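You operate a simulated robot arm through the tools that you are given. There is no shell and no other tool. Be economical: measure what you need, move in short steps, check, and stop when the job is done.

You run a simulated two-armed robot. Do the job below in one go: nothing can be reset, and whatever is moved stays where it is left.

## Task
Put the grey pad on the top of the pale wood bench away on the top of the wall ledge. Fetch the blue bud vase and stand it on top of the purple sponge. Pick up the pink bud vase with one hand, pass it to the other hand and put it on the steel top by the cream pot. Open the green flap cover. Any order will do. Set down upright: blue bud vase, pink bud vase.

The check looks at the end state, three seconds after you hand in, the way a careful person would. Anything else that was tipped, shoved, dropped, spilled or broken makes it a failure. Lids that push on must go on centred and level and be pressed home; caps that screw on are set level and turned clockwise until they are tight.

## Robot
Two 7-joint arms with two-finger parallel grippers on one trunk, on a base that drives. Base frame: it is fixed to the floor where the robot stands at the start and does not move with it; the origin is under the middle of the robot, x ahead of it, y to its left, z up. Readings come in mm, rad, newtons and seconds.
The left shoulder is at the start at [80, 131, 947], the right one opposite. With the tool pointing down near the work surface each hand reaches from about 380 to 840 mm from the robot's upright axis, wherever it stands, measured 20 degrees to its own side. Places, roughly: blue bud vase [750, -750, 1000]; green flap cover [-7200, -400, 1500]; grey pad (7x10x5 cm) [700, 0, 900]; pink bud vase [750, -1000, 1000]; purple sponge (7x5x5 cm) [-2900, -3400, 900]; steel top by the cream pot [700, -3000, 900]; top of the wall ledge (46x22 cm) [-7120, 1500, 800]. Payload 1.57 kg a hand.
Tool frame (each hand has its own): the origin (TCP) lies between the finger pads and is the grasp point; the fingertips stand 30 mm ahead of it; z points along the fingers, y is the line along which they close. The gripper opens to 110 mm. The fingers are 24 mm wide and 12 mm thick; the gripper's body (48 by 112 mm) begins 78 mm behind the TCP.
Orientation is told as [roll, pitch, yaw] about the base's x, y, z axes, in that order, counted from this pose: with the fingers straight down and closing along the base's y, the tool's x points along the base's -x, its y along +y and its z along -z.

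## Interface
- The arms move only by the tool arm_command. It takes "left_targets", "right_targets" or both (then of equal length, played together; a hand with none holds still); each is a list of rows, each an object (a shift or turn left out is 0, a gripper value left out holds the last) with "rot": the turn, a rotation vector about the tool's x, y, z in rad, a list of three; "slide": the shift along the tool's x, y, z in mm, a list of three; "jaw": the finger opening in mm, from 0 to 110. In form: [{"rot": [wx, wy, wz], "slide": [x, y, z], "jaw": jaw}, ...]. A call has 1 to 20 rows; each row shifts and turns the commanded pose from where the row before left it, along the tool's axes as they then stand. Each row takes 0.2 s and may step no farther than 50 mm and 0.15 rad from the row before; otherwise, or with a gripper value out of range, the whole call is refused. Where a pose cannot be reached the arm comes as near as it can. A force on the tool above 40 N (or 10 N above the force at the start of the call, whichever is more), or a blocked arm, ends the call early, and 0.2 s more pass. Each finger travels about 108 mm/s and halts on what it meets, pressing with about 43 N; the grip force reading is that of the motor and also rises with nothing between the fingers. The clock runs only during rows and for 0.2 s after the last one: add rows that do not move to give the fingers time. The reply holds the time, the measured pose of the TCP, the force on the tool along the base axes, the opening and the grip force, in the units named above and with some noise, with the torque about the TCP (base axes, N m) and any sound that the robot's microphone picked up.
- Cameras (640 x 400 px; columns grow to the right, rows downward): "scene" is now at [-60.1, -42.2, 1433.1]; the picture's right is [-0.46, -0.89, 0.00], its down [-0.38, 0.20, -0.90] and it looks along [0.80, -0.42, -0.43] (base axes); focal length 269 px, centre (320, 200). "left" rides on the left gripper at [70, -16, -141] in its tool frame; the picture's right is [0.23, 0.97, 0.00], its down [-0.86, 0.20, -0.48] and it looks along [-0.47, 0.11, 0.88] (tool axes); focal length 222 px, centre (320, 200). "right" rides on the right gripper at [70, 16, -141] in its tool frame; the picture's right is [-0.23, 0.97, 0.00], its down [-0.86, -0.20, -0.48] and it looks along [-0.47, -0.11, 0.88] (tool axes); focal length 222 px, centre (320, 200). There is no depth. A picture from a camera that has moved, and an enlarged one, comes with that camera's place and axes in the base frame and with its lens.
- grab_frame(camera): a new picture of that camera. It takes no simulated time.
- roll_base(legs): drives the robot by 1 to 6 legs, each [ahead, left, turn to the left] in mm, mm and rad, along the robot's own axes; the way and the turn of a leg run together, so that a leg with both is an arc; at most 1500 mm and 3.142 rad a leg. The arms and the cameras ride along, it lands a little off, and it stops where it bumps. It gives what a move gives.
- aim_head(pan, tilt): turns the head with the scene camera to pan (to the left, within 1.902 rad either way) and tilt (down, from -0.506 to 1.204), counted from straight ahead of the robot. It gives what a move gives.
- close_up(camera, box): a new picture of the part [left, top, right, bottom] of that camera's present view, enlarged. It takes no simulated time.
- close_job(): hands the job in; it is judged then, once.

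Work in short steps. Places have to be worked out from the pictures, the camera data and where the tool is seen: move nearer, look again, correct. Check each grasp and each placing, and mend what went wrong. You have 165 turns and 138 pictures in all, those below and enlarged ones among them. Open the grippers and draw the arms clear of the work before you hand the job in, unless the task says otherwise; then end with one line.

The tools are called after "Call:" as name(argument=value, ...) on one line, values as JSON. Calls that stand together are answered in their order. arm_command: Moves the arms, as the interface text tells. Its arguments: {"type":"object","properties":{"left_targets":{"type":"array","items":{"type":"object","properties":{"rot":{"type":"array","items":{"type":"number"}},"slide":{"type":"array","items":{"type":"number"}},"jaw":{"type":"number"}}}},"right_targets":{"type":"array","items":{"type":"object","properties":{"rot":{"type":"array","items":{"type":"number"}},"slide":{"type":"array","items":{"type":"number"}},"jaw":{"type":"number"}}}}},"required":[]} The other tools are called the same way: roll_base (legs) drives the base; aim_head (pan, tilt) turns the head that bears the scene camera; grab_frame (camera) takes a picture; close_up (camera, box) takes an enlarged picture of a part of a camera's view; close_job () hands the job in.

At the start:

```text
clock: 0.0
left_tcp_pos: [560.7, -47.1, 1181.5]
left_tool_rot: [0.0, -0.001, 0.0]
left_ft_force: [0.0, -1.0, 0.7]
left_ft_torque: [0.01, 0.01, 0.01]
left_grip_width: 109.6
left_grasp_force: 0.1
right_tcp_pos: [382.8, -477.0, 1163.9]
right_tool_rot: [0.0, 0.001, -0.001]
right_ft_force: [0.4, 0.3, -0.1]
right_ft_torque: [-0.03, -0.01, 0.03]
right_grip_width: 110.2
right_grasp_force: 0.1
robot x, y, heading: [0.8, 0.9, 0.0]
head pan, tilt: [-0.48, 0.443]
```

scene: 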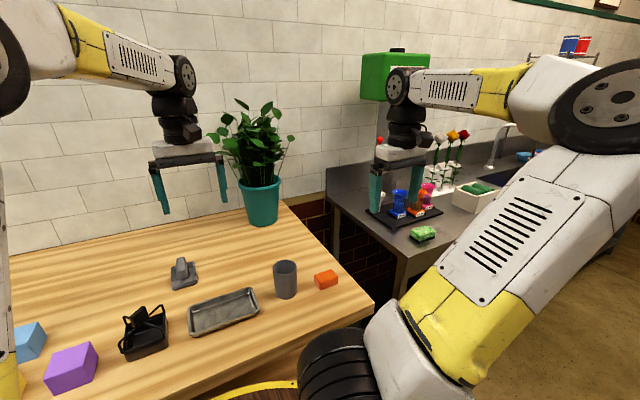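
right: 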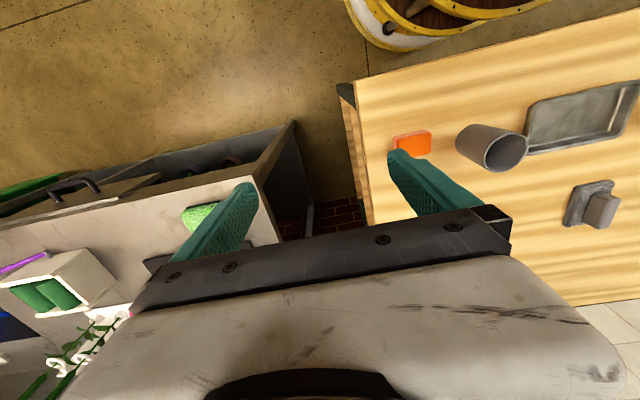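
left: 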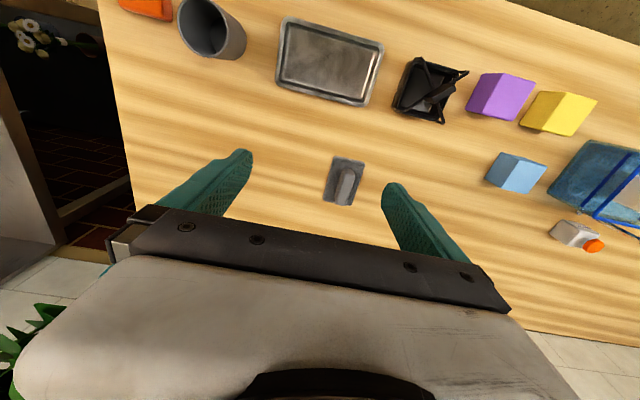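

I start with a closer look at the grey pad, and at the vases on the counter to the right.

Call:
close_up(camera="left", box=[260, 120, 440, 232])

Call:
close_up(camera="scene", box=[340, 100, 560, 260])

```text
3.56 times, centred on (350, 176) of left
camera zoom: at [489.2, -63.8, 1325.0], right [-0.23, 0.97, 0.0], down [0.86, 0.2, 0.48], along [0.47, 0.11, -0.88], focal length 790 px, centre (213, 285)
```

zoom: 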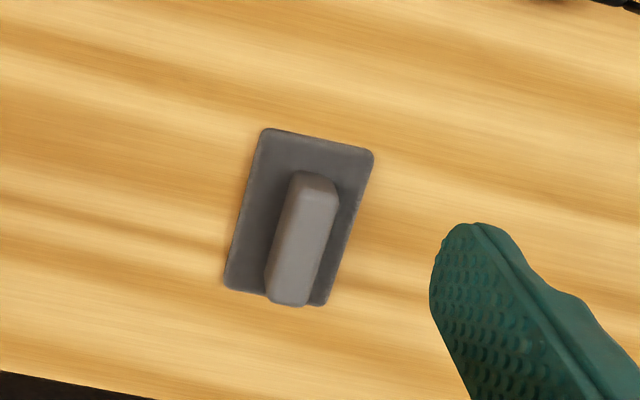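

```text
2.50 times, centred on (450, 180) of scene
camera zoom: at [-60.1, -42.2, 1433.1], right [-0.46, -0.89, 0.0], down [-0.38, 0.2, -0.9], along [0.8, -0.42, -0.43], focal length 673 px, centre (-5, 250)
```

zoom: 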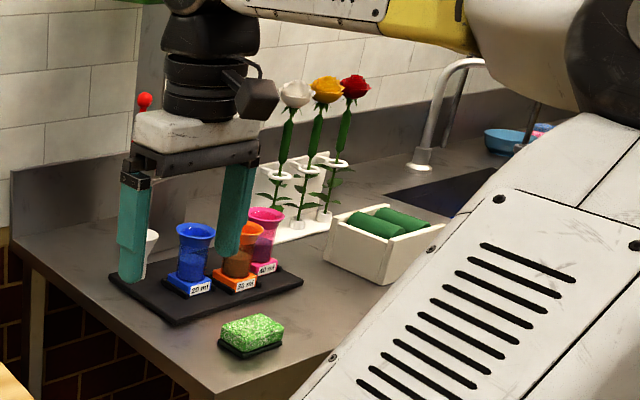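

The pad is at about [664, 28, 900] with its handle along base x. Next I survey the room with the head for the vases and the driving space.

Call:
aim_head(pan=-1.1, tilt=0.35)

Call:
grab_frame(camera="scene")

Call:
aim_head(pan=-1.9, tilt=0.35)

Call:
grab_frame(camera="scene")

Call:
aim_head(pan=1.6, tilt=0.35)

Call:
grab_frame(camera="scene")

```text
clock: 1.0
left_tcp_pos: [558.4, -48.8, 1183.2]
left_tool_rot: [-0.001, -0.001, -0.001]
left_ft_force: [-0.4, -0.5, -0.4]
left_ft_torque: [0.01, 0.0, 0.03]
left_grip_width: 110.0
left_grasp_force: 0.0
right_tcp_pos: [382.6, -476.1, 1163.3]
right_tool_rot: [0.0, 0.001, 0.002]
right_ft_force: [0.0, 0.0, -0.5]
right_ft_torque: [0.02, 0.0, -0.01]
right_grip_width: 110.0
right_grasp_force: 0.1
robot x, y, heading: [-1.7, -4.1, 0.0]
head pan, tilt: [-1.1, 0.351]
```

```text
132 pictures are left
camera scene: at [-99.3, -82.6, 1441.6], right [-0.89, -0.45, 0.0], down [-0.16, 0.31, -0.94], along [0.43, -0.84, -0.34], focal length 269 px, centre (320, 200)
```

scene: 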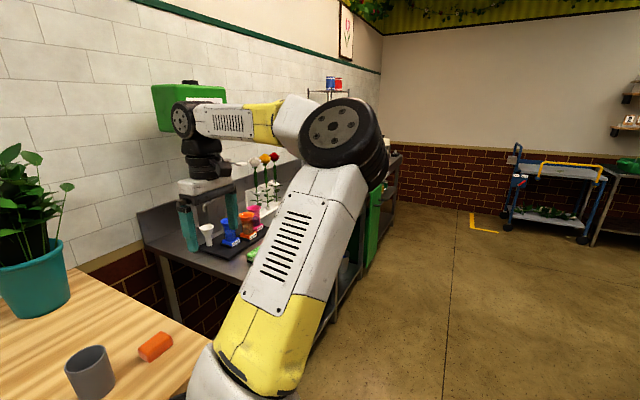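

```text
clock: 2.1
left_tcp_pos: [559.4, -47.7, 1182.5]
left_tool_rot: [0.001, -0.001, 0.0]
left_ft_force: [1.1, 0.3, 0.3]
left_ft_torque: [-0.01, -0.02, 0.0]
left_grip_width: 109.9
left_grasp_force: 0.0
right_tcp_pos: [382.0, -477.6, 1163.8]
right_tool_rot: [0.001, 0.0, 0.0]
right_ft_force: [-0.7, 0.2, -0.1]
right_ft_torque: [0.0, 0.03, -0.01]
right_grip_width: 110.3
right_grasp_force: 0.0
robot x, y, heading: [3.3, -0.3, 0.0]
head pan, tilt: [-1.901, 0.351]
```

```text
131 pictures are left
camera scene: at [-171.7, -87.8, 1441.6], right [-0.95, 0.32, 0.0], down [0.11, 0.33, -0.94], along [-0.3, -0.89, -0.34], focal length 269 px, centre (320, 200)
```

scene: 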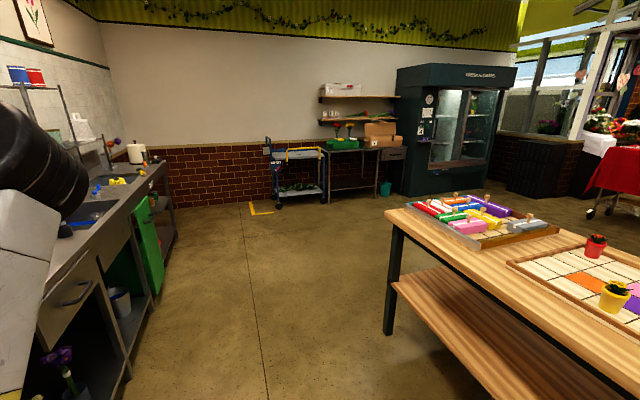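

```text
clock: 5.1
left_tcp_pos: [560.9, -47.9, 1183.1]
left_tool_rot: [0.001, 0.001, -0.001]
left_ft_force: [-1.3, 0.6, -0.2]
left_ft_torque: [-0.02, -0.01, 0.0]
left_grip_width: 109.8
left_grasp_force: 0.0
right_tcp_pos: [382.9, -476.6, 1164.6]
right_tool_rot: [0.001, -0.001, -0.001]
right_ft_force: [-0.2, -1.5, 0.7]
right_ft_torque: [-0.01, 0.01, 0.0]
right_grip_width: 110.1
right_grasp_force: 0.0
robot x, y, heading: [-1.7, -1.3, -0.002]
head pan, tilt: [1.6, 0.351]
```

```text
130 pictures are left
camera scene: at [-144.4, 93.4, 1441.6], right [1.0, 0.03, 0.0], down [0.01, -0.34, -0.94], along [-0.03, 0.94, -0.34], focal length 269 px, centre (320, 200)
```

scene: 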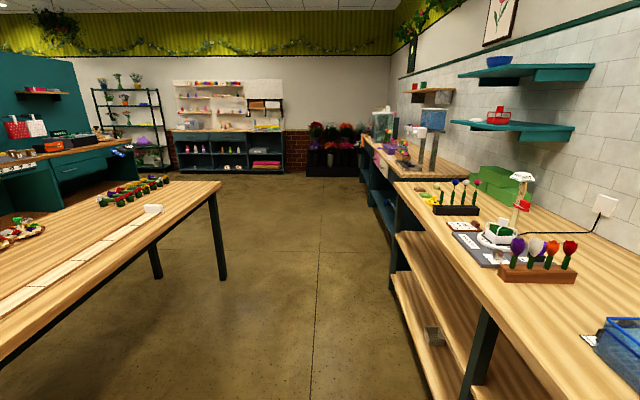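

The vases must be on the steel counter to the right. I draw the left hand back a little and drive sideways to it.

Call:
arm_command(left_targets=[{"slide": [50, 0, -20]}, {"slide": [50, 0, -20]}, {"slide": [50, 0, 0]}, {"slide": [20, 0, 0]}], right_targets=[{"slide": [0, 20, -20]}, {"slide": [0, 20, -20]}, {"slide": [0, 20, 0]}, {"slide": [0, 0, 0]}])

Call:
roll_base(legs=[[-100, 0, 0], [0, -650, 0]])

Call:
aim_head(pan=-0.1, tilt=0.5)

Call:
grab_frame(camera="scene")

Call:
grab_frame(camera="right")

```text
refused: row 1 steps farther than a row can; nothing moved
```

```text
clock: 9.4
left_tcp_pos: [463.5, -684.5, 1183.4]
left_tool_rot: [0.0, -0.001, 0.01]
left_ft_force: [-0.4, 0.4, 0.8]
left_ft_torque: [0.0, 0.01, 0.0]
left_grip_width: 110.0
left_grasp_force: 0.0
right_tcp_pos: [290.4, -1115.6, 1163.0]
right_tool_rot: [0.002, 0.0, 0.009]
right_ft_force: [-0.1, 0.0, 0.2]
right_ft_torque: [0.02, 0.0, -0.03]
right_grip_width: 110.0
right_grasp_force: 0.2
robot x, y, heading: [-94.3, -648.8, 0.009]
head pan, tilt: [1.6, 0.351]
```

```text
clock: 11.1
left_tcp_pos: [463.3, -685.1, 1182.5]
left_tool_rot: [0.0, 0.0, 0.009]
left_ft_force: [0.4, -0.1, -0.5]
left_ft_torque: [0.01, 0.01, -0.01]
left_grip_width: 109.7
left_grasp_force: 0.0
right_tcp_pos: [290.2, -1115.9, 1162.8]
right_tool_rot: [0.001, 0.0, 0.011]
right_ft_force: [-0.5, -0.2, -0.1]
right_ft_torque: [0.01, -0.04, 0.02]
right_grip_width: 110.1
right_grasp_force: 0.1
robot x, y, heading: [-99.9, -644.0, 0.007]
head pan, tilt: [-0.099, 0.499]
```

```text
129 pictures are left
camera scene: at [-148.0, -652.4, 1427.9], right [-0.09, -1.0, 0.0], down [-0.48, 0.04, -0.88], along [0.87, -0.08, -0.48], focal length 269 px, centre (320, 200)
```

scene: 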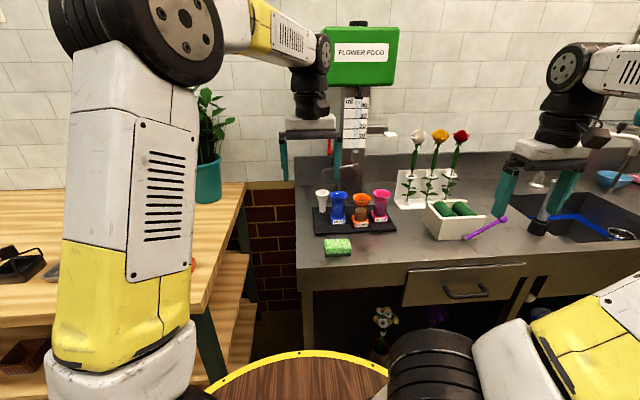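

```text
128 pictures are left
camera right: at [221.2, -1099.2, 1305.1], right [0.22, 0.98, 0.0], down [0.86, -0.19, 0.48], along [0.47, -0.1, -0.88], focal length 222 px, centre (320, 200)
```

right: 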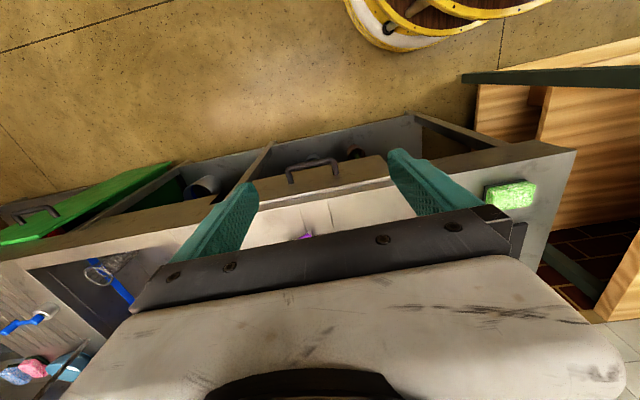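

The flared vessels on the black tray look like the bud vases. I zoom in.

Call:
close_up(camera="scene", box=[290, 120, 510, 260])

```text
2.86 times, centred on (400, 190) of scene
camera zoom: at [-148.0, -652.4, 1427.9], right [-0.09, -1.0, 0.0], down [-0.48, 0.04, -0.88], along [0.87, -0.08, -0.48], focal length 769 px, centre (91, 229)
```

zoom: 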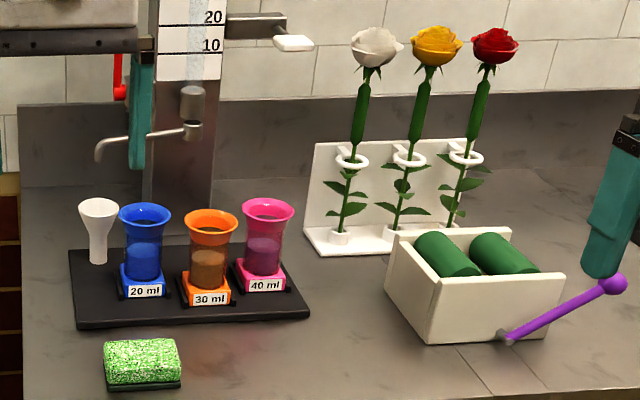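

The three vases stand about 75 mm apart, so I will grip front to back (right hand yawed 90°). I clear the left hand, yaw the right hand, and move the base to face them.

Call:
arm_command(left_targets=[{"slide": [45, 15, 0]}, {"slide": [45, 15, 0]}, {"slide": [30, 35, 0]}, {"slide": [0, 45, 0]}, {"slide": [0, 45, 0]}, {}, {}, {}, {}, {}, {}], right_targets=[{"rot": [0, 0, 0.143]}, {"rot": [0, 0, 0.143]}, {"rot": [0, 0, 0.143]}, {"rot": [0, 0, 0.143]}, {"rot": [0, 0, 0.143]}, {"rot": [0, 0, 0.143]}, {"rot": [0, 0, 0.143]}, {"rot": [0, 0, 0.143]}, {"rot": [0, 0, 0.143]}, {"rot": [0, 0, 0.143]}, {"rot": [0, 0, 0.143]}])

Call:
roll_base(legs=[[0, -120, -0.008], [95, 0, 0]])

Call:
aim_head(pan=-0.1, tilt=0.6)

Call:
grab_frame(camera="scene")

Call:
grab_frame(camera="right")

```text
clock: 13.5
left_tcp_pos: [344.2, -530.9, 1181.6]
left_tool_rot: [0.0, -0.001, 0.01]
left_ft_force: [-1.1, 0.4, 0.9]
left_ft_torque: [0.01, -0.01, 0.02]
left_grip_width: 110.0
left_grasp_force: 0.0
right_tcp_pos: [290.4, -1115.3, 1163.7]
right_tool_rot: [-0.002, -0.001, -1.563]
right_ft_force: [0.5, -0.6, -0.1]
right_ft_torque: [-0.01, 0.01, 0.03]
right_grip_width: 110.4
right_grasp_force: 0.0
robot x, y, heading: [-97.4, -641.1, 0.009]
head pan, tilt: [-0.099, 0.499]
```

```text
clock: 15.5
left_tcp_pos: [443.0, -657.5, 1183.6]
left_tool_rot: [0.0, 0.0, -0.001]
left_ft_force: [-0.3, 0.2, 0.4]
left_ft_torque: [-0.01, -0.01, 0.0]
left_grip_width: 110.2
left_grasp_force: 0.2
right_tcp_pos: [384.4, -1241.4, 1164.3]
right_tool_rot: [0.002, 0.0, -1.573]
right_ft_force: [0.4, 0.2, 0.0]
right_ft_torque: [-0.03, -0.04, 0.02]
right_grip_width: 109.9
right_grasp_force: 0.1
robot x, y, heading: [-0.6, -767.8, -0.005]
head pan, tilt: [-0.099, 0.499]
```

```text
clock: 16.2
left_tcp_pos: [442.9, -657.8, 1183.7]
left_tool_rot: [0.001, 0.0, 0.0]
left_ft_force: [-0.6, 0.0, 0.5]
left_ft_torque: [-0.01, -0.02, 0.02]
left_grip_width: 109.8
left_grasp_force: 0.0
right_tcp_pos: [384.2, -1242.1, 1164.3]
right_tool_rot: [0.001, 0.001, -1.572]
right_ft_force: [0.8, 0.4, -0.2]
right_ft_torque: [-0.04, 0.03, 0.02]
right_grip_width: 110.1
right_grasp_force: 0.0
robot x, y, heading: [-1.0, -766.7, 0.0]
head pan, tilt: [-0.099, 0.6]
```

```text
126 pictures are left
camera scene: at [-52.9, -772.9, 1418.9], right [-0.1, -1.0, 0.0], down [-0.56, 0.06, -0.83], along [0.82, -0.08, -0.56], focal length 269 px, centre (320, 200)
```

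scene: 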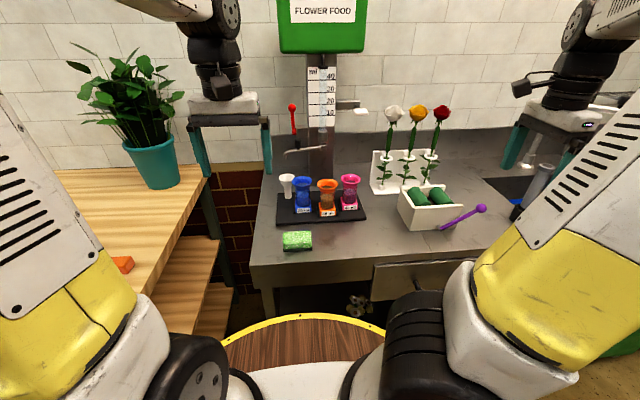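

```text
125 pictures are left
camera right: at [400.4, -1170.6, 1305.4], right [0.97, -0.23, 0.0], down [-0.2, -0.85, 0.48], along [-0.11, -0.47, -0.88], focal length 222 px, centre (320, 200)
```

right: 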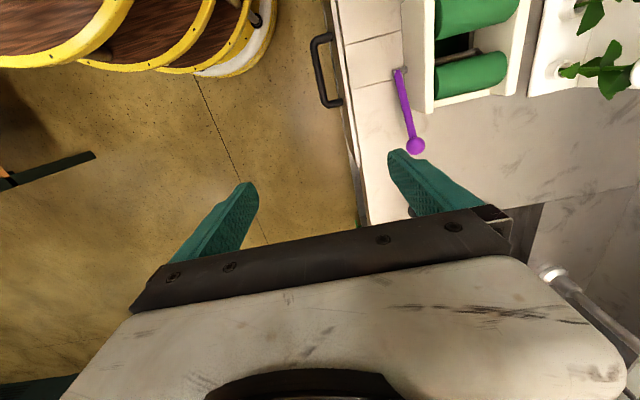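

I zoom the scene to fix vase positions and see the dispenser spout and levers.

Call:
close_up(camera="scene", box=[260, 80, 400, 230])

Call:
grab_frame(camera="left")

```text
2.67 times, centred on (330, 155) of scene
camera zoom: at [-52.9, -772.9, 1418.9], right [-0.1, -1.0, 0.0], down [-0.56, 0.06, -0.83], along [0.82, -0.08, -0.56], focal length 718 px, centre (293, 320)
```

zoom: 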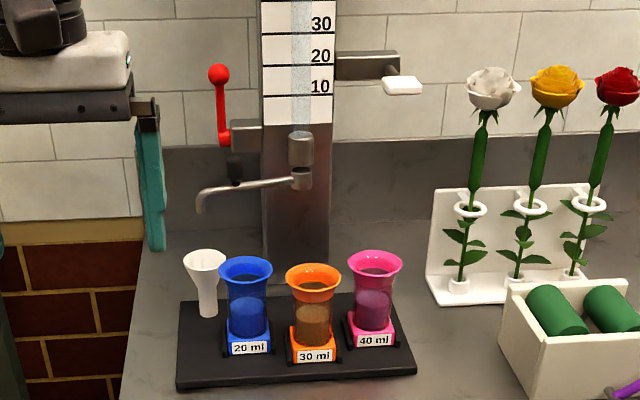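

```text
123 pictures are left
camera left: at [372.4, -673.4, 1325.0], right [-0.23, 0.97, 0.0], down [0.85, 0.2, 0.48], along [0.47, 0.11, -0.88], focal length 222 px, centre (320, 200)
```

left: 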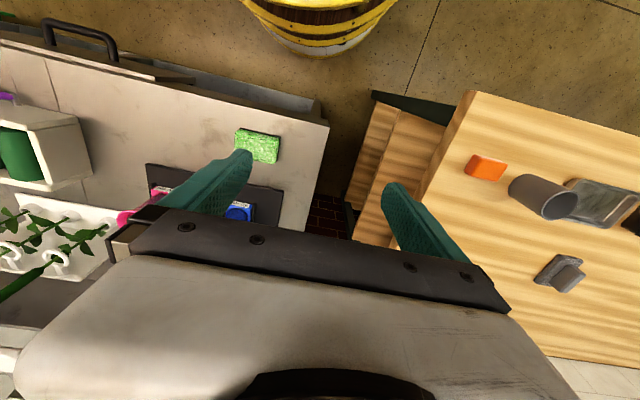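

I estimate pink at about [638, -934], rim z about 1018, with a white dispenser paddle behind and above it near [696, -962, 1200]. I bring the right hand over in front of the vases, staying short of the dispenser, and use its camera to triangulate.

Call:
arm_command(right_targets=[{"slide": [45, 10, -10]}, {"slide": [45, 15, -10]}, {"slide": [45, 15, -10]}, {"slide": [45, 15, -5]}, {"slide": [45, 15, 0]}, {"slide": [45, 15, 0]}, {"slide": [45, 15, 0]}, {"slide": [45, 0, 0]}, {}])

Call:
grab_frame(camera="right")

Call:
grab_frame(camera="scene")

```text
clock: 18.2
left_tcp_pos: [443.6, -656.6, 1181.8]
left_tool_rot: [0.001, 0.001, -0.001]
left_ft_force: [0.0, 0.0, 0.4]
left_ft_torque: [0.01, -0.02, 0.01]
left_grip_width: 110.2
left_grasp_force: 0.1
right_tcp_pos: [485.0, -882.4, 1198.9]
right_tool_rot: [-0.001, -0.001, -1.573]
right_ft_force: [-0.4, -0.4, 0.4]
right_ft_torque: [0.01, -0.02, -0.02]
right_grip_width: 110.0
right_grasp_force: 0.1
robot x, y, heading: [-3.6, -766.1, -0.004]
head pan, tilt: [-0.099, 0.6]
```

```text
122 pictures are left
camera right: at [500.9, -811.7, 1339.2], right [0.97, -0.23, 0.0], down [-0.2, -0.85, 0.48], along [-0.11, -0.47, -0.88], focal length 222 px, centre (320, 200)
```

right: 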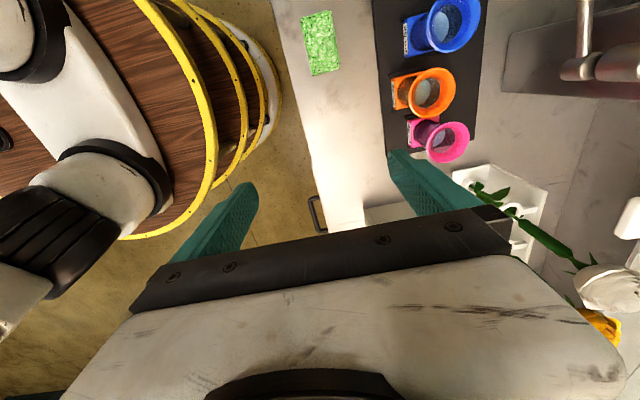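

```text
121 pictures are left
camera scene: at [-52.8, -772.8, 1418.8], right [-0.1, -1.0, 0.0], down [-0.56, 0.06, -0.82], along [0.82, -0.08, -0.57], focal length 269 px, centre (320, 200)
```

scene: 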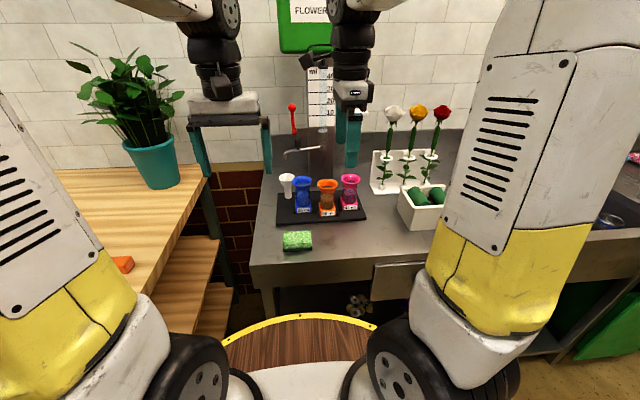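

Triangulated: pink rim about [664, -938, 1003], blue rim about [668, -794, 1003], paddle about [708, -960, 1196]. I lean the right hand left by 0.4 rad to avoid the paddle and go to a pre-grasp above pink.

Call:
arm_command(right_targets=[{"rot": [0, -0.134, 0], "jaw": 90}, {"rot": [0, -0.133, 0]}, {"rot": [0, -0.133, 0]}, {"slide": [5.5, 35.8, 19.6]}, {"slide": [5.5, 35.8, 19.6]}, {"slide": [5.5, 35.8, 19.6]}, {"slide": [5.5, 35.8, 19.6]}, {"slide": [5.5, 35.8, 19.6]}, {}])

Call:
grab_frame(camera="right")

Call:
close_up(camera="scene", box=[260, 60, 420, 230])

```text
clock: 20.2
left_tcp_pos: [442.4, -655.9, 1182.7]
left_tool_rot: [-0.001, -0.001, 0.0]
left_ft_force: [-0.4, -1.3, 0.3]
left_ft_torque: [0.02, 0.01, 0.01]
left_grip_width: 110.2
left_grasp_force: 0.0
right_tcp_pos: [662.0, -897.7, 1099.3]
right_tool_rot: [0.0, -0.4, -1.572]
right_ft_force: [0.2, -0.3, 0.1]
right_ft_torque: [-0.02, -0.01, -0.02]
right_grip_width: 89.9
right_grasp_force: 0.1
robot x, y, heading: [5.5, -765.6, -0.004]
head pan, tilt: [-0.099, 0.6]
```

```text
120 pictures are left
camera right: at [678.3, -776.7, 1202.1], right [0.97, -0.21, 0.09], down [-0.2, -0.6, 0.77], along [-0.11, -0.77, -0.63], focal length 222 px, centre (320, 200)
```

right: 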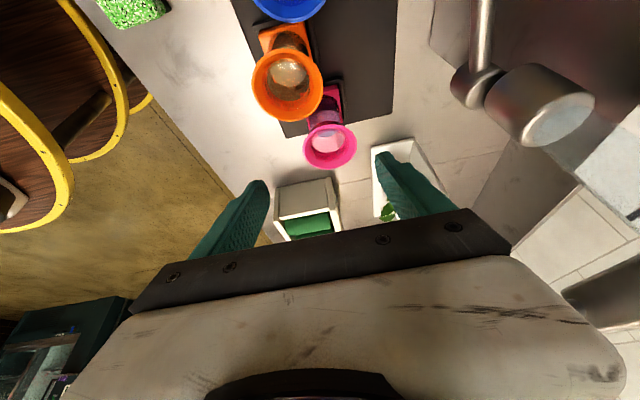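

```text
2.35 times, centred on (340, 145) of scene
camera zoom: at [-52.8, -772.8, 1418.8], right [-0.1, -1.0, 0.0], down [-0.56, 0.06, -0.82], along [0.82, -0.08, -0.57], focal length 634 px, centre (273, 329)
```

zoom: 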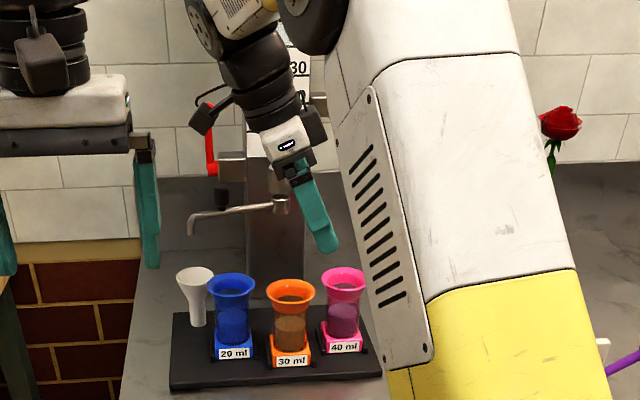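

Pink is nearly on the hand's line. I descend part way and check centring.

Call:
arm_command(right_targets=[{"slide": [3, 4, 35]}, {"slide": [2, 3, 33]}, {}])

Call:
grab_frame(camera="right")

```text
clock: 21.0
left_tcp_pos: [443.2, -657.1, 1182.6]
left_tool_rot: [-0.001, 0.0, 0.001]
left_ft_force: [-0.1, -0.4, -0.1]
left_ft_torque: [-0.01, -0.01, 0.01]
left_grip_width: 110.4
left_grasp_force: 0.1
right_tcp_pos: [670.0, -916.7, 1035.0]
right_tool_rot: [-0.001, -0.399, -1.573]
right_ft_force: [0.3, 0.3, 0.5]
right_ft_torque: [0.01, 0.03, -0.01]
right_grip_width: 90.1
right_grasp_force: 0.0
robot x, y, heading: [4.4, -767.2, 0.002]
head pan, tilt: [-0.099, 0.6]
```

```text
118 pictures are left
camera right: at [685.4, -796.2, 1138.5], right [0.97, -0.21, 0.09], down [-0.2, -0.6, 0.77], along [-0.11, -0.77, -0.63], focal length 222 px, centre (320, 200)
```

right: 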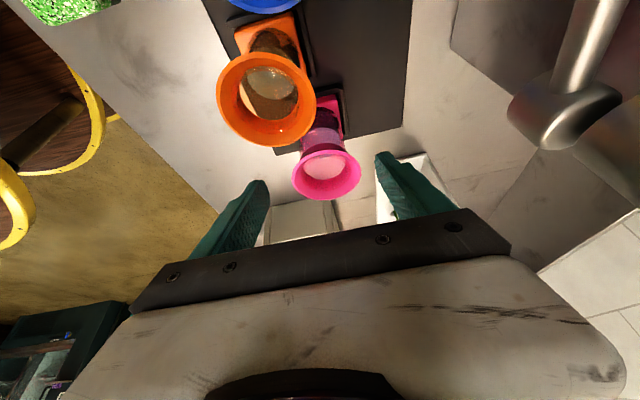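

Centring is good (rim about [675, -929]). I descend the last 41 mm and close on the rim.

Call:
arm_command(right_targets=[{"slide": [1, 2, 21]}, {"slide": [1, 1, 20]}, {}])

Call:
grab_frame(camera="right")

Call:
close_up(camera="scene", box=[280, 100, 400, 220])

```text
clock: 21.8
left_tcp_pos: [443.5, -656.5, 1182.2]
left_tool_rot: [0.0, 0.001, 0.0]
left_ft_force: [0.2, -0.6, -0.3]
left_ft_torque: [0.01, 0.02, 0.0]
left_grip_width: 110.0
left_grasp_force: 0.1
right_tcp_pos: [672.7, -927.8, 995.1]
right_tool_rot: [0.0, -0.4, -1.572]
right_ft_force: [-0.1, -0.5, -0.1]
right_ft_torque: [0.02, 0.05, 0.0]
right_grip_width: 90.0
right_grasp_force: 0.1
robot x, y, heading: [1.1, -765.7, 0.003]
head pan, tilt: [-0.099, 0.6]
```

```text
117 pictures are left
camera right: at [690.5, -808.7, 1098.6], right [0.97, -0.21, 0.09], down [-0.2, -0.6, 0.77], along [-0.11, -0.77, -0.63], focal length 222 px, centre (320, 200)
```

right: 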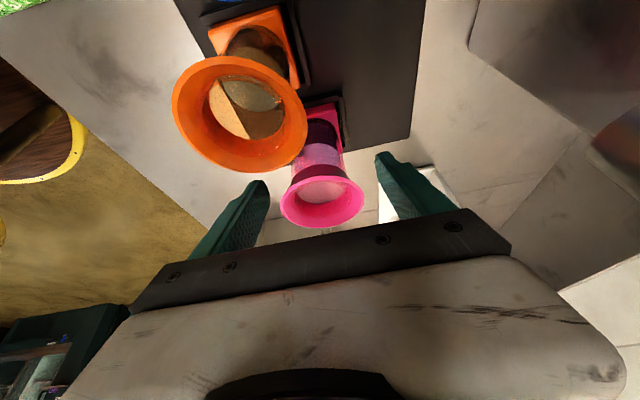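

```text
3.33 times, centred on (340, 160) of scene
camera zoom: at [-52.8, -772.8, 1418.8], right [-0.1, -1.0, 0.0], down [-0.56, 0.06, -0.82], along [0.82, -0.08, -0.57], focal length 898 px, centre (253, 333)
```

zoom: 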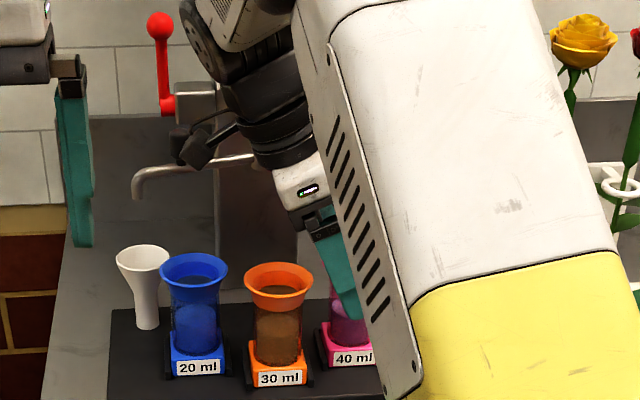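

The rim projects right at the TCP. I close the fingers.

Call:
arm_command(right_targets=[{"jaw": 70}, {"jaw": 50}, {"jaw": 40}, {}, {}])

Call:
grab_frame(camera="right")

```text
clock: 23.0
left_tcp_pos: [443.4, -658.1, 1181.7]
left_tool_rot: [0.001, 0.001, 0.0]
left_ft_force: [-0.1, 0.2, 0.3]
left_ft_torque: [0.04, 0.0, 0.01]
left_grip_width: 110.0
left_grasp_force: 0.0
right_tcp_pos: [673.7, -929.3, 997.5]
right_tool_rot: [0.001, -0.4, -1.572]
right_ft_force: [-1.0, -1.0, 0.5]
right_ft_torque: [-0.02, 0.02, -0.01]
right_grip_width: 46.4
right_grasp_force: 43.2
robot x, y, heading: [0.1, -762.0, 0.005]
head pan, tilt: [-0.099, 0.6]
```

```text
115 pictures are left
camera right: at [690.4, -808.6, 1098.8], right [0.97, -0.21, 0.09], down [-0.2, -0.6, 0.77], along [-0.11, -0.77, -0.63], focal length 222 px, centre (320, 200)
```

right: 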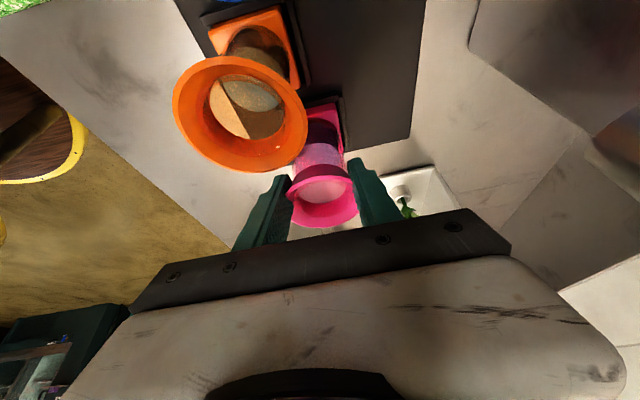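

The grip reads 46 mm at 43 N, so the vase body is held. I lift straight up a little, then rise while backing away from the dispenser.

Call:
arm_command(right_targets=[{"slide": [-5.8, 0, -13.8]}, {"slide": [-5.8, 0, -13.8]}, {"slide": [-7.8, -10, -18.4]}, {"slide": [-11.7, -25, -27.6]}, {"slide": [-11.7, -30, -27.6]}, {"slide": [-11.7, -35, -27.6]}, {"slide": [0, -45, 0]}, {}])

Call:
grab_frame(camera="right")

Call:
grab_frame(camera="scene")

```text
clock: 24.8
left_tcp_pos: [443.5, -657.5, 1181.9]
left_tool_rot: [0.001, 0.001, 0.002]
left_ft_force: [-0.1, 0.5, 0.4]
left_ft_torque: [-0.01, 0.0, -0.01]
left_grip_width: 109.9
left_grasp_force: 0.0
right_tcp_pos: [528.5, -931.3, 1133.8]
right_tool_rot: [0.0, -0.399, -1.571]
right_ft_force: [1.1, 0.1, -2.2]
right_ft_torque: [0.05, 0.0, 0.03]
right_grip_width: 46.3
right_grasp_force: 42.8
robot x, y, heading: [-0.4, -765.7, 0.003]
head pan, tilt: [-0.099, 0.6]
```

```text
114 pictures are left
camera right: at [545.2, -812.0, 1236.5], right [0.97, -0.21, 0.09], down [-0.2, -0.6, 0.77], along [-0.11, -0.77, -0.63], focal length 222 px, centre (320, 200)
```

right: 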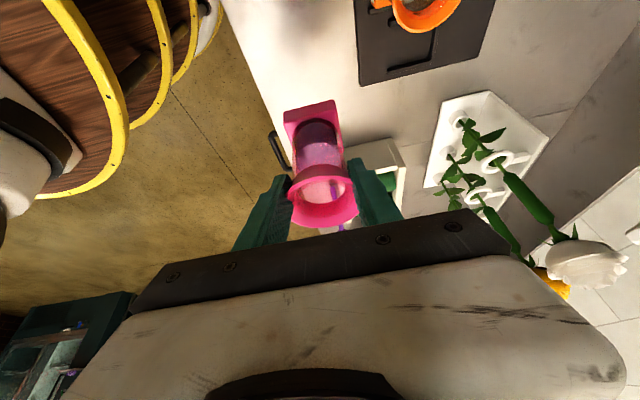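

```text
113 pictures are left
camera scene: at [-52.8, -772.9, 1418.8], right [-0.1, -1.0, 0.0], down [-0.56, 0.06, -0.82], along [0.82, -0.08, -0.57], focal length 269 px, centre (320, 200)
```

scene: 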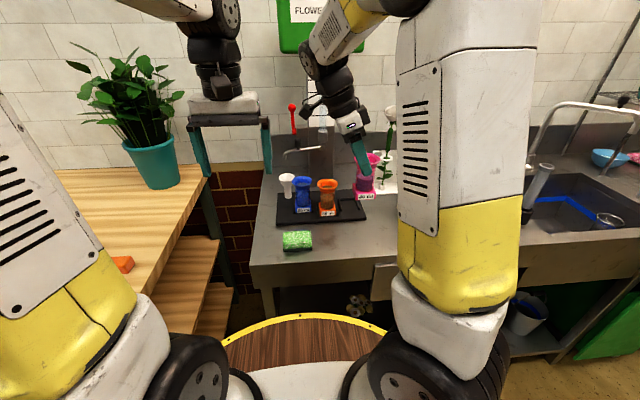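

The pink vase is held upright. I back off from the counter for clear space and check that the island behind stays clear.

Call:
roll_base(legs=[[-350, 0, 0]])

Call:
arm_command(left_targets=[{"rot": [0, -0.142, 0]}, {"rot": [0, -0.142, 0]}, {"rot": [0, -0.142, 0]}, {"rot": [0, -0.142, 0]}, {"rot": [0, -0.142, 0]}, {"rot": [0, -0.142, 0]}, {"rot": [0, -0.142, 0]}, {"rot": [0, -0.14, 0]}], right_targets=[{"slide": [27.6, 10, -11.7]}, {"slide": [27.6, 10, -11.7]}, {"slide": [27.6, 15, -11.7]}, {"slide": [27.6, 15, -11.7]}, {"slide": [27.6, 15, -11.7]}, {"slide": [11, 0, 0]}, {}, {}])

Call:
grab_frame(camera="scene")

Call:
grab_frame(camera="left")

```text
clock: 27.1
left_tcp_pos: [92.2, -659.1, 1184.1]
left_tool_rot: [0.0, 0.001, -0.008]
left_ft_force: [0.0, 0.2, 0.1]
left_ft_torque: [0.0, 0.02, 0.0]
left_grip_width: 110.2
left_grasp_force: 0.1
right_tcp_pos: [174.6, -935.4, 1133.5]
right_tool_rot: [0.0, -0.399, -1.579]
right_ft_force: [-0.7, -0.2, -2.6]
right_ft_torque: [0.02, 0.0, 0.02]
right_grip_width: 46.4
right_grasp_force: 43.0
robot x, y, heading: [-354.3, -760.5, -0.007]
head pan, tilt: [-0.099, 0.6]
```

```text
clock: 28.9
left_tcp_pos: [120.3, -682.5, 1200.9]
left_tool_rot: [-0.073, -1.078, 0.009]
left_ft_force: [-0.8, -0.5, 0.2]
left_ft_torque: [0.03, -0.01, -0.01]
left_grip_width: 109.8
left_grasp_force: 0.1
left hand out of reach, approached as far as the arm can: row 7, 8
right_tcp_pos: [238.5, -774.2, 1129.0]
right_tool_rot: [0.0, -0.4, -1.581]
right_ft_force: [-0.2, -0.6, -2.4]
right_ft_torque: [0.03, -0.02, -0.01]
right_grip_width: 46.3
right_grasp_force: 43.2
robot x, y, heading: [-354.5, -761.3, -0.009]
head pan, tilt: [-0.099, 0.6]
```

```text
112 pictures are left
camera scene: at [-415.9, -804.9, 1422.3], right [-0.48, -0.88, 0.0], down [-0.47, 0.26, -0.85], along [0.74, -0.41, -0.53], focal length 269 px, centre (320, 200)
```

scene: 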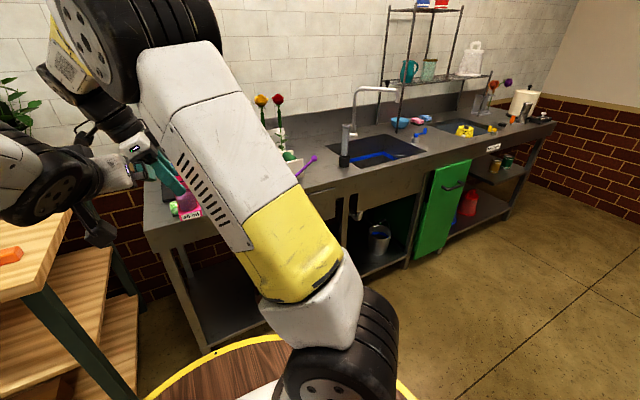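

```text
111 pictures are left
camera left: at [-38.5, -691.1, 1207.7], right [-0.05, 0.97, -0.23], down [-0.01, 0.23, 0.97], along [1.0, 0.05, -0.01], focal length 222 px, centre (320, 200)
```

left: 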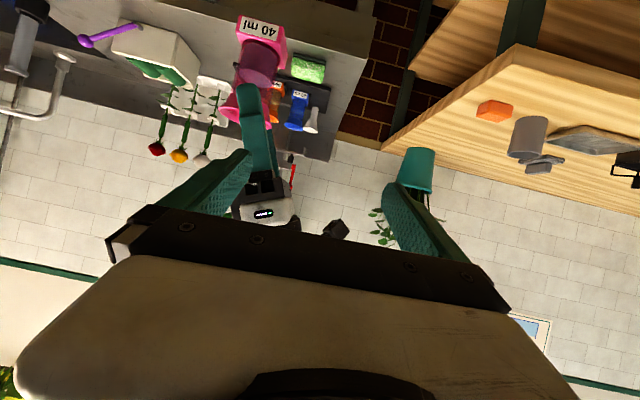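

The left arm could not fold fully that close in. I move the vase 100 mm forward, then bring the left hand to a pre-handover spot in front of it.

Call:
arm_command(left_targets=[{}, {}, {"slide": [-3.4, 0, 40]}, {"slide": [-3.4, 0, 40]}, {"slide": [-3.4, 0, 40]}, {"slide": [-3.4, -38, 20]}, {"slide": [-3.4, -38, 16.6]}, {"slide": [0, -39, 0]}, {}], right_targets=[{"slide": [0, 33, 0]}, {"slide": [0, 33, 0]}, {"slide": [0, 34, 0]}, {}, {}, {}, {}, {}, {}])

Call:
grab_frame(camera="scene")

Call:
grab_frame(camera="left")

```text
clock: 30.8
left_tcp_pos: [269.0, -687.6, 1184.9]
left_tool_rot: [-0.069, -1.151, 0.223]
left_ft_force: [-0.5, 1.1, -0.3]
left_ft_torque: [0.03, 0.01, 0.01]
left_grip_width: 110.0
left_grasp_force: 0.1
right_tcp_pos: [353.1, -848.8, 1127.9]
right_tool_rot: [-0.005, -0.389, -1.691]
right_ft_force: [-0.2, -0.9, -3.1]
right_ft_torque: [0.06, 0.0, 0.0]
right_grip_width: 46.2
right_grasp_force: 43.0
robot x, y, heading: [-355.0, -760.1, -0.012]
head pan, tilt: [-0.099, 0.6]
stopped in row 9 (left hand): the arm was blocked; the commanded pose is now the measured one
```

```text
110 pictures are left
camera scene: at [-405.9, -771.2, 1418.8], right [-0.11, -0.99, 0.0], down [-0.56, 0.06, -0.82], along [0.82, -0.09, -0.57], focal length 269 px, centre (320, 200)
```

scene: 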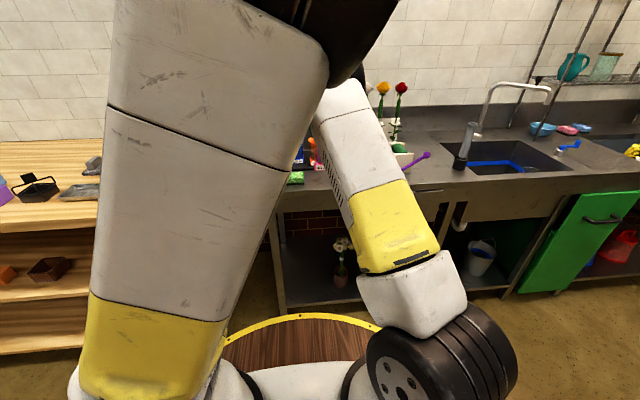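

```text
109 pictures are left
camera left: at [114.7, -729.7, 1180.0], right [-0.25, 0.94, -0.23], down [-0.12, 0.21, 0.97], along [0.96, 0.27, 0.07], focal length 222 px, centre (320, 200)
```

left: 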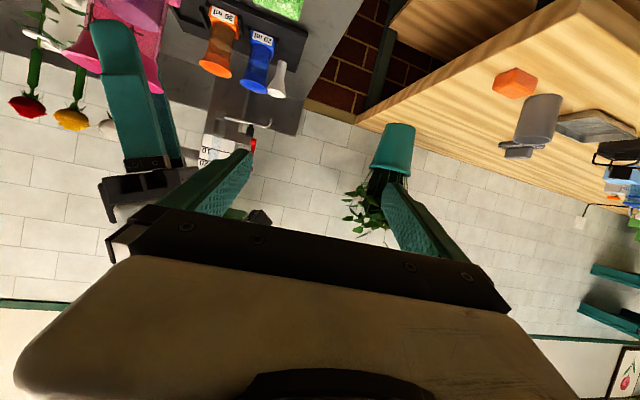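

The left hand was too high and caught the leaning right hand; the vase is still gripped. I retreat the left hand and square its orientation again.

Call:
arm_command(left_targets=[{"slide": [0, 30, -20]}, {"slide": [0, 30, -30]}, {"slide": [0, 30, -30], "rot": [0.087, 0, 0.077]}, {"rot": [0.086, 0, 0.076]}, {}])

Call:
grab_frame(camera="right")

```text
clock: 32.0
left_tcp_pos: [184.0, -611.2, 1215.1]
left_tool_rot: [0.105, -1.149, -0.157]
left_ft_force: [0.7, 0.1, 0.3]
left_ft_torque: [0.0, -0.03, 0.0]
left_grip_width: 110.2
left_grasp_force: 0.1
right_tcp_pos: [352.7, -846.9, 1127.5]
right_tool_rot: [-0.005, -0.388, -1.69]
right_ft_force: [0.6, -0.2, -3.8]
right_ft_torque: [0.09, 0.01, 0.0]
right_grip_width: 46.4
right_grasp_force: 42.6
robot x, y, heading: [-356.4, -760.4, -0.011]
head pan, tilt: [-0.099, 0.6]
```

```text
108 pictures are left
camera right: at [384.9, -731.5, 1232.8], right [0.94, -0.33, 0.08], down [-0.27, -0.58, 0.77], along [-0.2, -0.74, -0.64], focal length 222 px, centre (320, 200)
```

right: 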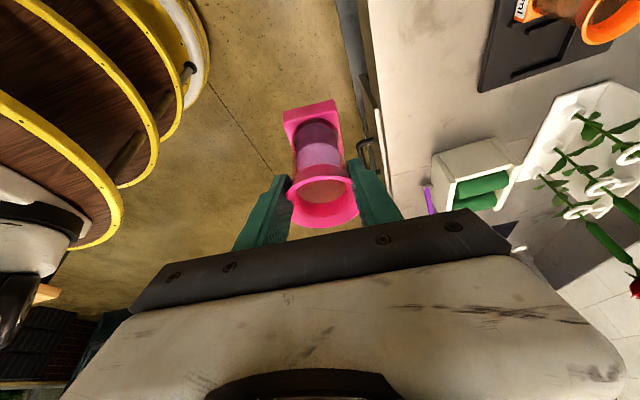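

The vase is undisturbed. I square both hands, put the vase at [400, -820, 1128], and bring the left hand low and in front of it.

Call:
arm_command(left_targets=[{"rot": [-0.038, 0, -0.064]}, {"slide": [20.5, -22, 24.5]}, {"slide": [20.5, -22, 24.5]}, {"slide": [20.5, -22, 24.5]}, {"slide": [20.5, -22, 24.5]}, {}], right_targets=[{"rot": [-0.045, 0, -0.11]}, {"slide": [12, 23, -5]}, {"slide": [13, 24, -5]}, {}, {}, {}])

Call:
grab_frame(camera="left")

```text
clock: 33.4
left_tcp_pos: [240.5, -700.4, 1101.3]
left_tool_rot: [0.0, -1.154, 0.001]
left_ft_force: [-0.1, 0.0, 0.6]
left_ft_torque: [0.02, -0.02, 0.0]
left_grip_width: 110.1
left_grasp_force: 0.1
right_tcp_pos: [394.4, -821.0, 1127.6]
right_tool_rot: [-0.005, -0.387, -1.572]
right_ft_force: [0.0, 0.4, -3.8]
right_ft_torque: [0.04, -0.04, 0.0]
right_grip_width: 46.4
right_grasp_force: 42.7
right hand out of reach, approached as far as the arm can: row 3
robot x, y, heading: [-355.2, -762.8, -0.005]
head pan, tilt: [-0.099, 0.6]
```

```text
107 pictures are left
camera left: at [80.6, -717.0, 1096.1], right [-0.09, 0.97, -0.21], down [-0.09, 0.2, 0.98], along [0.99, 0.11, 0.07], focal length 222 px, centre (320, 200)
```

left: 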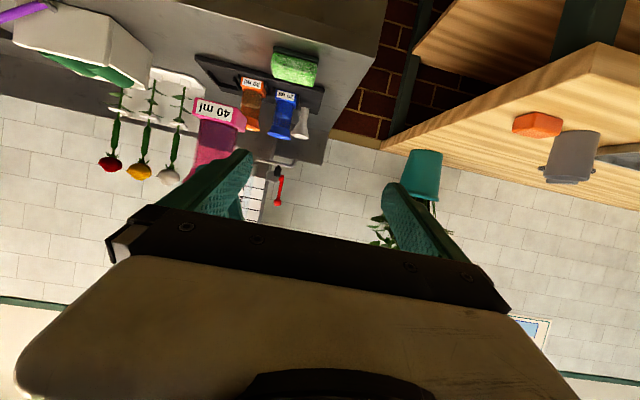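

The left camera shows the vase base from about z 1028, block top 1052. I slide across to line up in front of it, planning a grip at z of about 1080.

Call:
arm_command(left_targets=[{"slide": [-13.8, -40.3, 8], "jaw": 90}, {"slide": [-13.8, -40.3, 8]}, {"slide": [-13.8, -40.3, 8]}, {}])

Call:
grab_frame(camera="left")

Call:
grab_frame(camera="right")

```text
clock: 34.3
left_tcp_pos: [264.7, -788.2, 1088.4]
left_tool_rot: [0.121, -1.084, -0.087]
left_ft_force: [-1.7, 0.5, 0.5]
left_ft_torque: [0.0, -0.01, -0.02]
left_grip_width: 90.3
left_grasp_force: 0.0
right_tcp_pos: [402.6, -941.8, 1114.5]
right_tool_rot: [-0.025, -0.388, -1.745]
right_ft_force: [0.0, 0.4, -3.1]
right_ft_torque: [0.01, -0.01, 0.0]
right_grip_width: 46.6
right_grasp_force: 43.4
robot x, y, heading: [-350.1, -763.4, -0.006]
head pan, tilt: [-0.099, 0.6]
stopped in row 4 (right hand): the arm was blocked; the commanded pose is now the measured one
```

```text
106 pictures are left
camera left: at [106.1, -808.9, 1093.1], right [-0.13, 0.98, -0.15], down [-0.03, 0.14, 0.99], along [0.99, 0.13, 0.01], focal length 222 px, centre (320, 200)
```

left: 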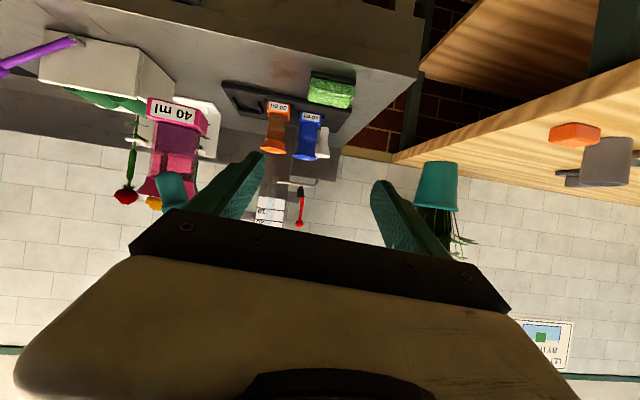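

```text
105 pictures are left
camera right: at [442.7, -828.2, 1218.7], right [0.92, -0.39, 0.06], down [-0.29, -0.57, 0.77], along [-0.26, -0.73, -0.63], focal length 222 px, centre (320, 200)
```

right: 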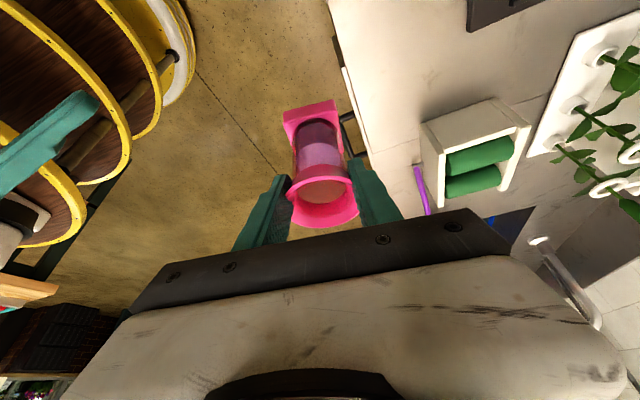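

The forearms interfere in this layout. I change plan: the left hand will come from the left with fingers pointing right (closing along x), gripping the waist below the right hand's fingertips. First I retreat and reorient the left hand while recentring the vase.

Call:
arm_command(left_targets=[{"slide": [0, 40, -15]}, {"slide": [0, 40, -15]}, {"slide": [0, 45, -15]}, {"slide": [-15, 45, 0]}, {"slide": [-15, 45, 0], "rot": [0.044, 0, -0.041]}, {"slide": [-15, 40, 0], "rot": [0, 0.135, 0]}, {"rot": [0, 0.135, 0]}, {"rot": [0, 0.135, 0]}, {"rot": [0, 0.135, 0]}, {"rot": [0, 0.135, 0]}, {"rot": [0, 0.135, 0]}, {"rot": [0, 0.135, 0]}, {"rot": [0, 0.139, 0]}, {"rot": [0, 0, -0.143]}, {"rot": [0, 0, -0.143]}, {"rot": [0, 0, -0.143]}, {"rot": [0, 0, -0.143]}, {"rot": [0, 0, -0.143]}, {"rot": [0, 0, -0.143]}, {"rot": [0, 0, -0.143]}], right_targets=[{}, {}, {}, {}, {}, {}, {}, {}, {"rot": [-0.033, 0, -0.08]}, {"rot": [-0.033, 0, -0.081]}, {"slide": [30.5, -25.5, -19]}, {"slide": [30.5, -25.5, -19]}, {"slide": [30.5, -25.5, -19]}, {"slide": [30.5, -25.5, -19]}, {}, {}, {}, {}, {}, {}])

Call:
grab_frame(camera="scene")

```text
clock: 38.5
left_tcp_pos: [240.9, -539.4, 1162.0]
left_tool_rot: [-0.004, -0.002, 1.004]
left_ft_force: [0.9, 0.5, 0.3]
left_ft_torque: [0.02, -0.02, -0.01]
left_grip_width: 90.1
left_grasp_force: 0.1
right_tcp_pos: [300.6, -801.6, 1140.3]
right_tool_rot: [-0.026, -0.385, -1.572]
right_ft_force: [0.4, -0.3, -2.4]
right_ft_torque: [0.0, 0.01, -0.04]
right_grip_width: 46.5
right_grasp_force: 42.7
robot x, y, heading: [-352.6, -761.5, -0.007]
head pan, tilt: [-0.099, 0.6]
```

```text
104 pictures are left
camera scene: at [-405.9, -771.1, 1418.8], right [-0.11, -0.99, 0.0], down [-0.56, 0.06, -0.82], along [0.82, -0.09, -0.57], focal length 269 px, centre (320, 200)
```

scene: 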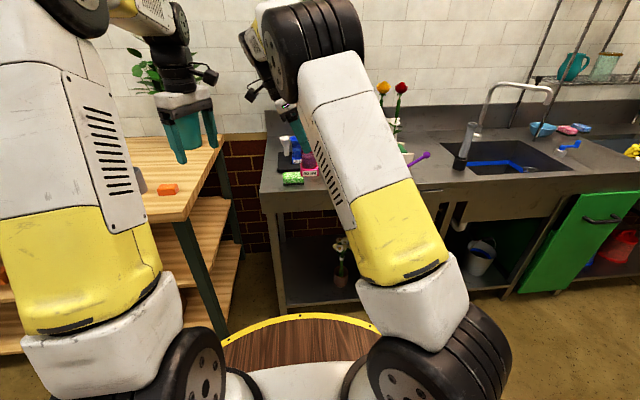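

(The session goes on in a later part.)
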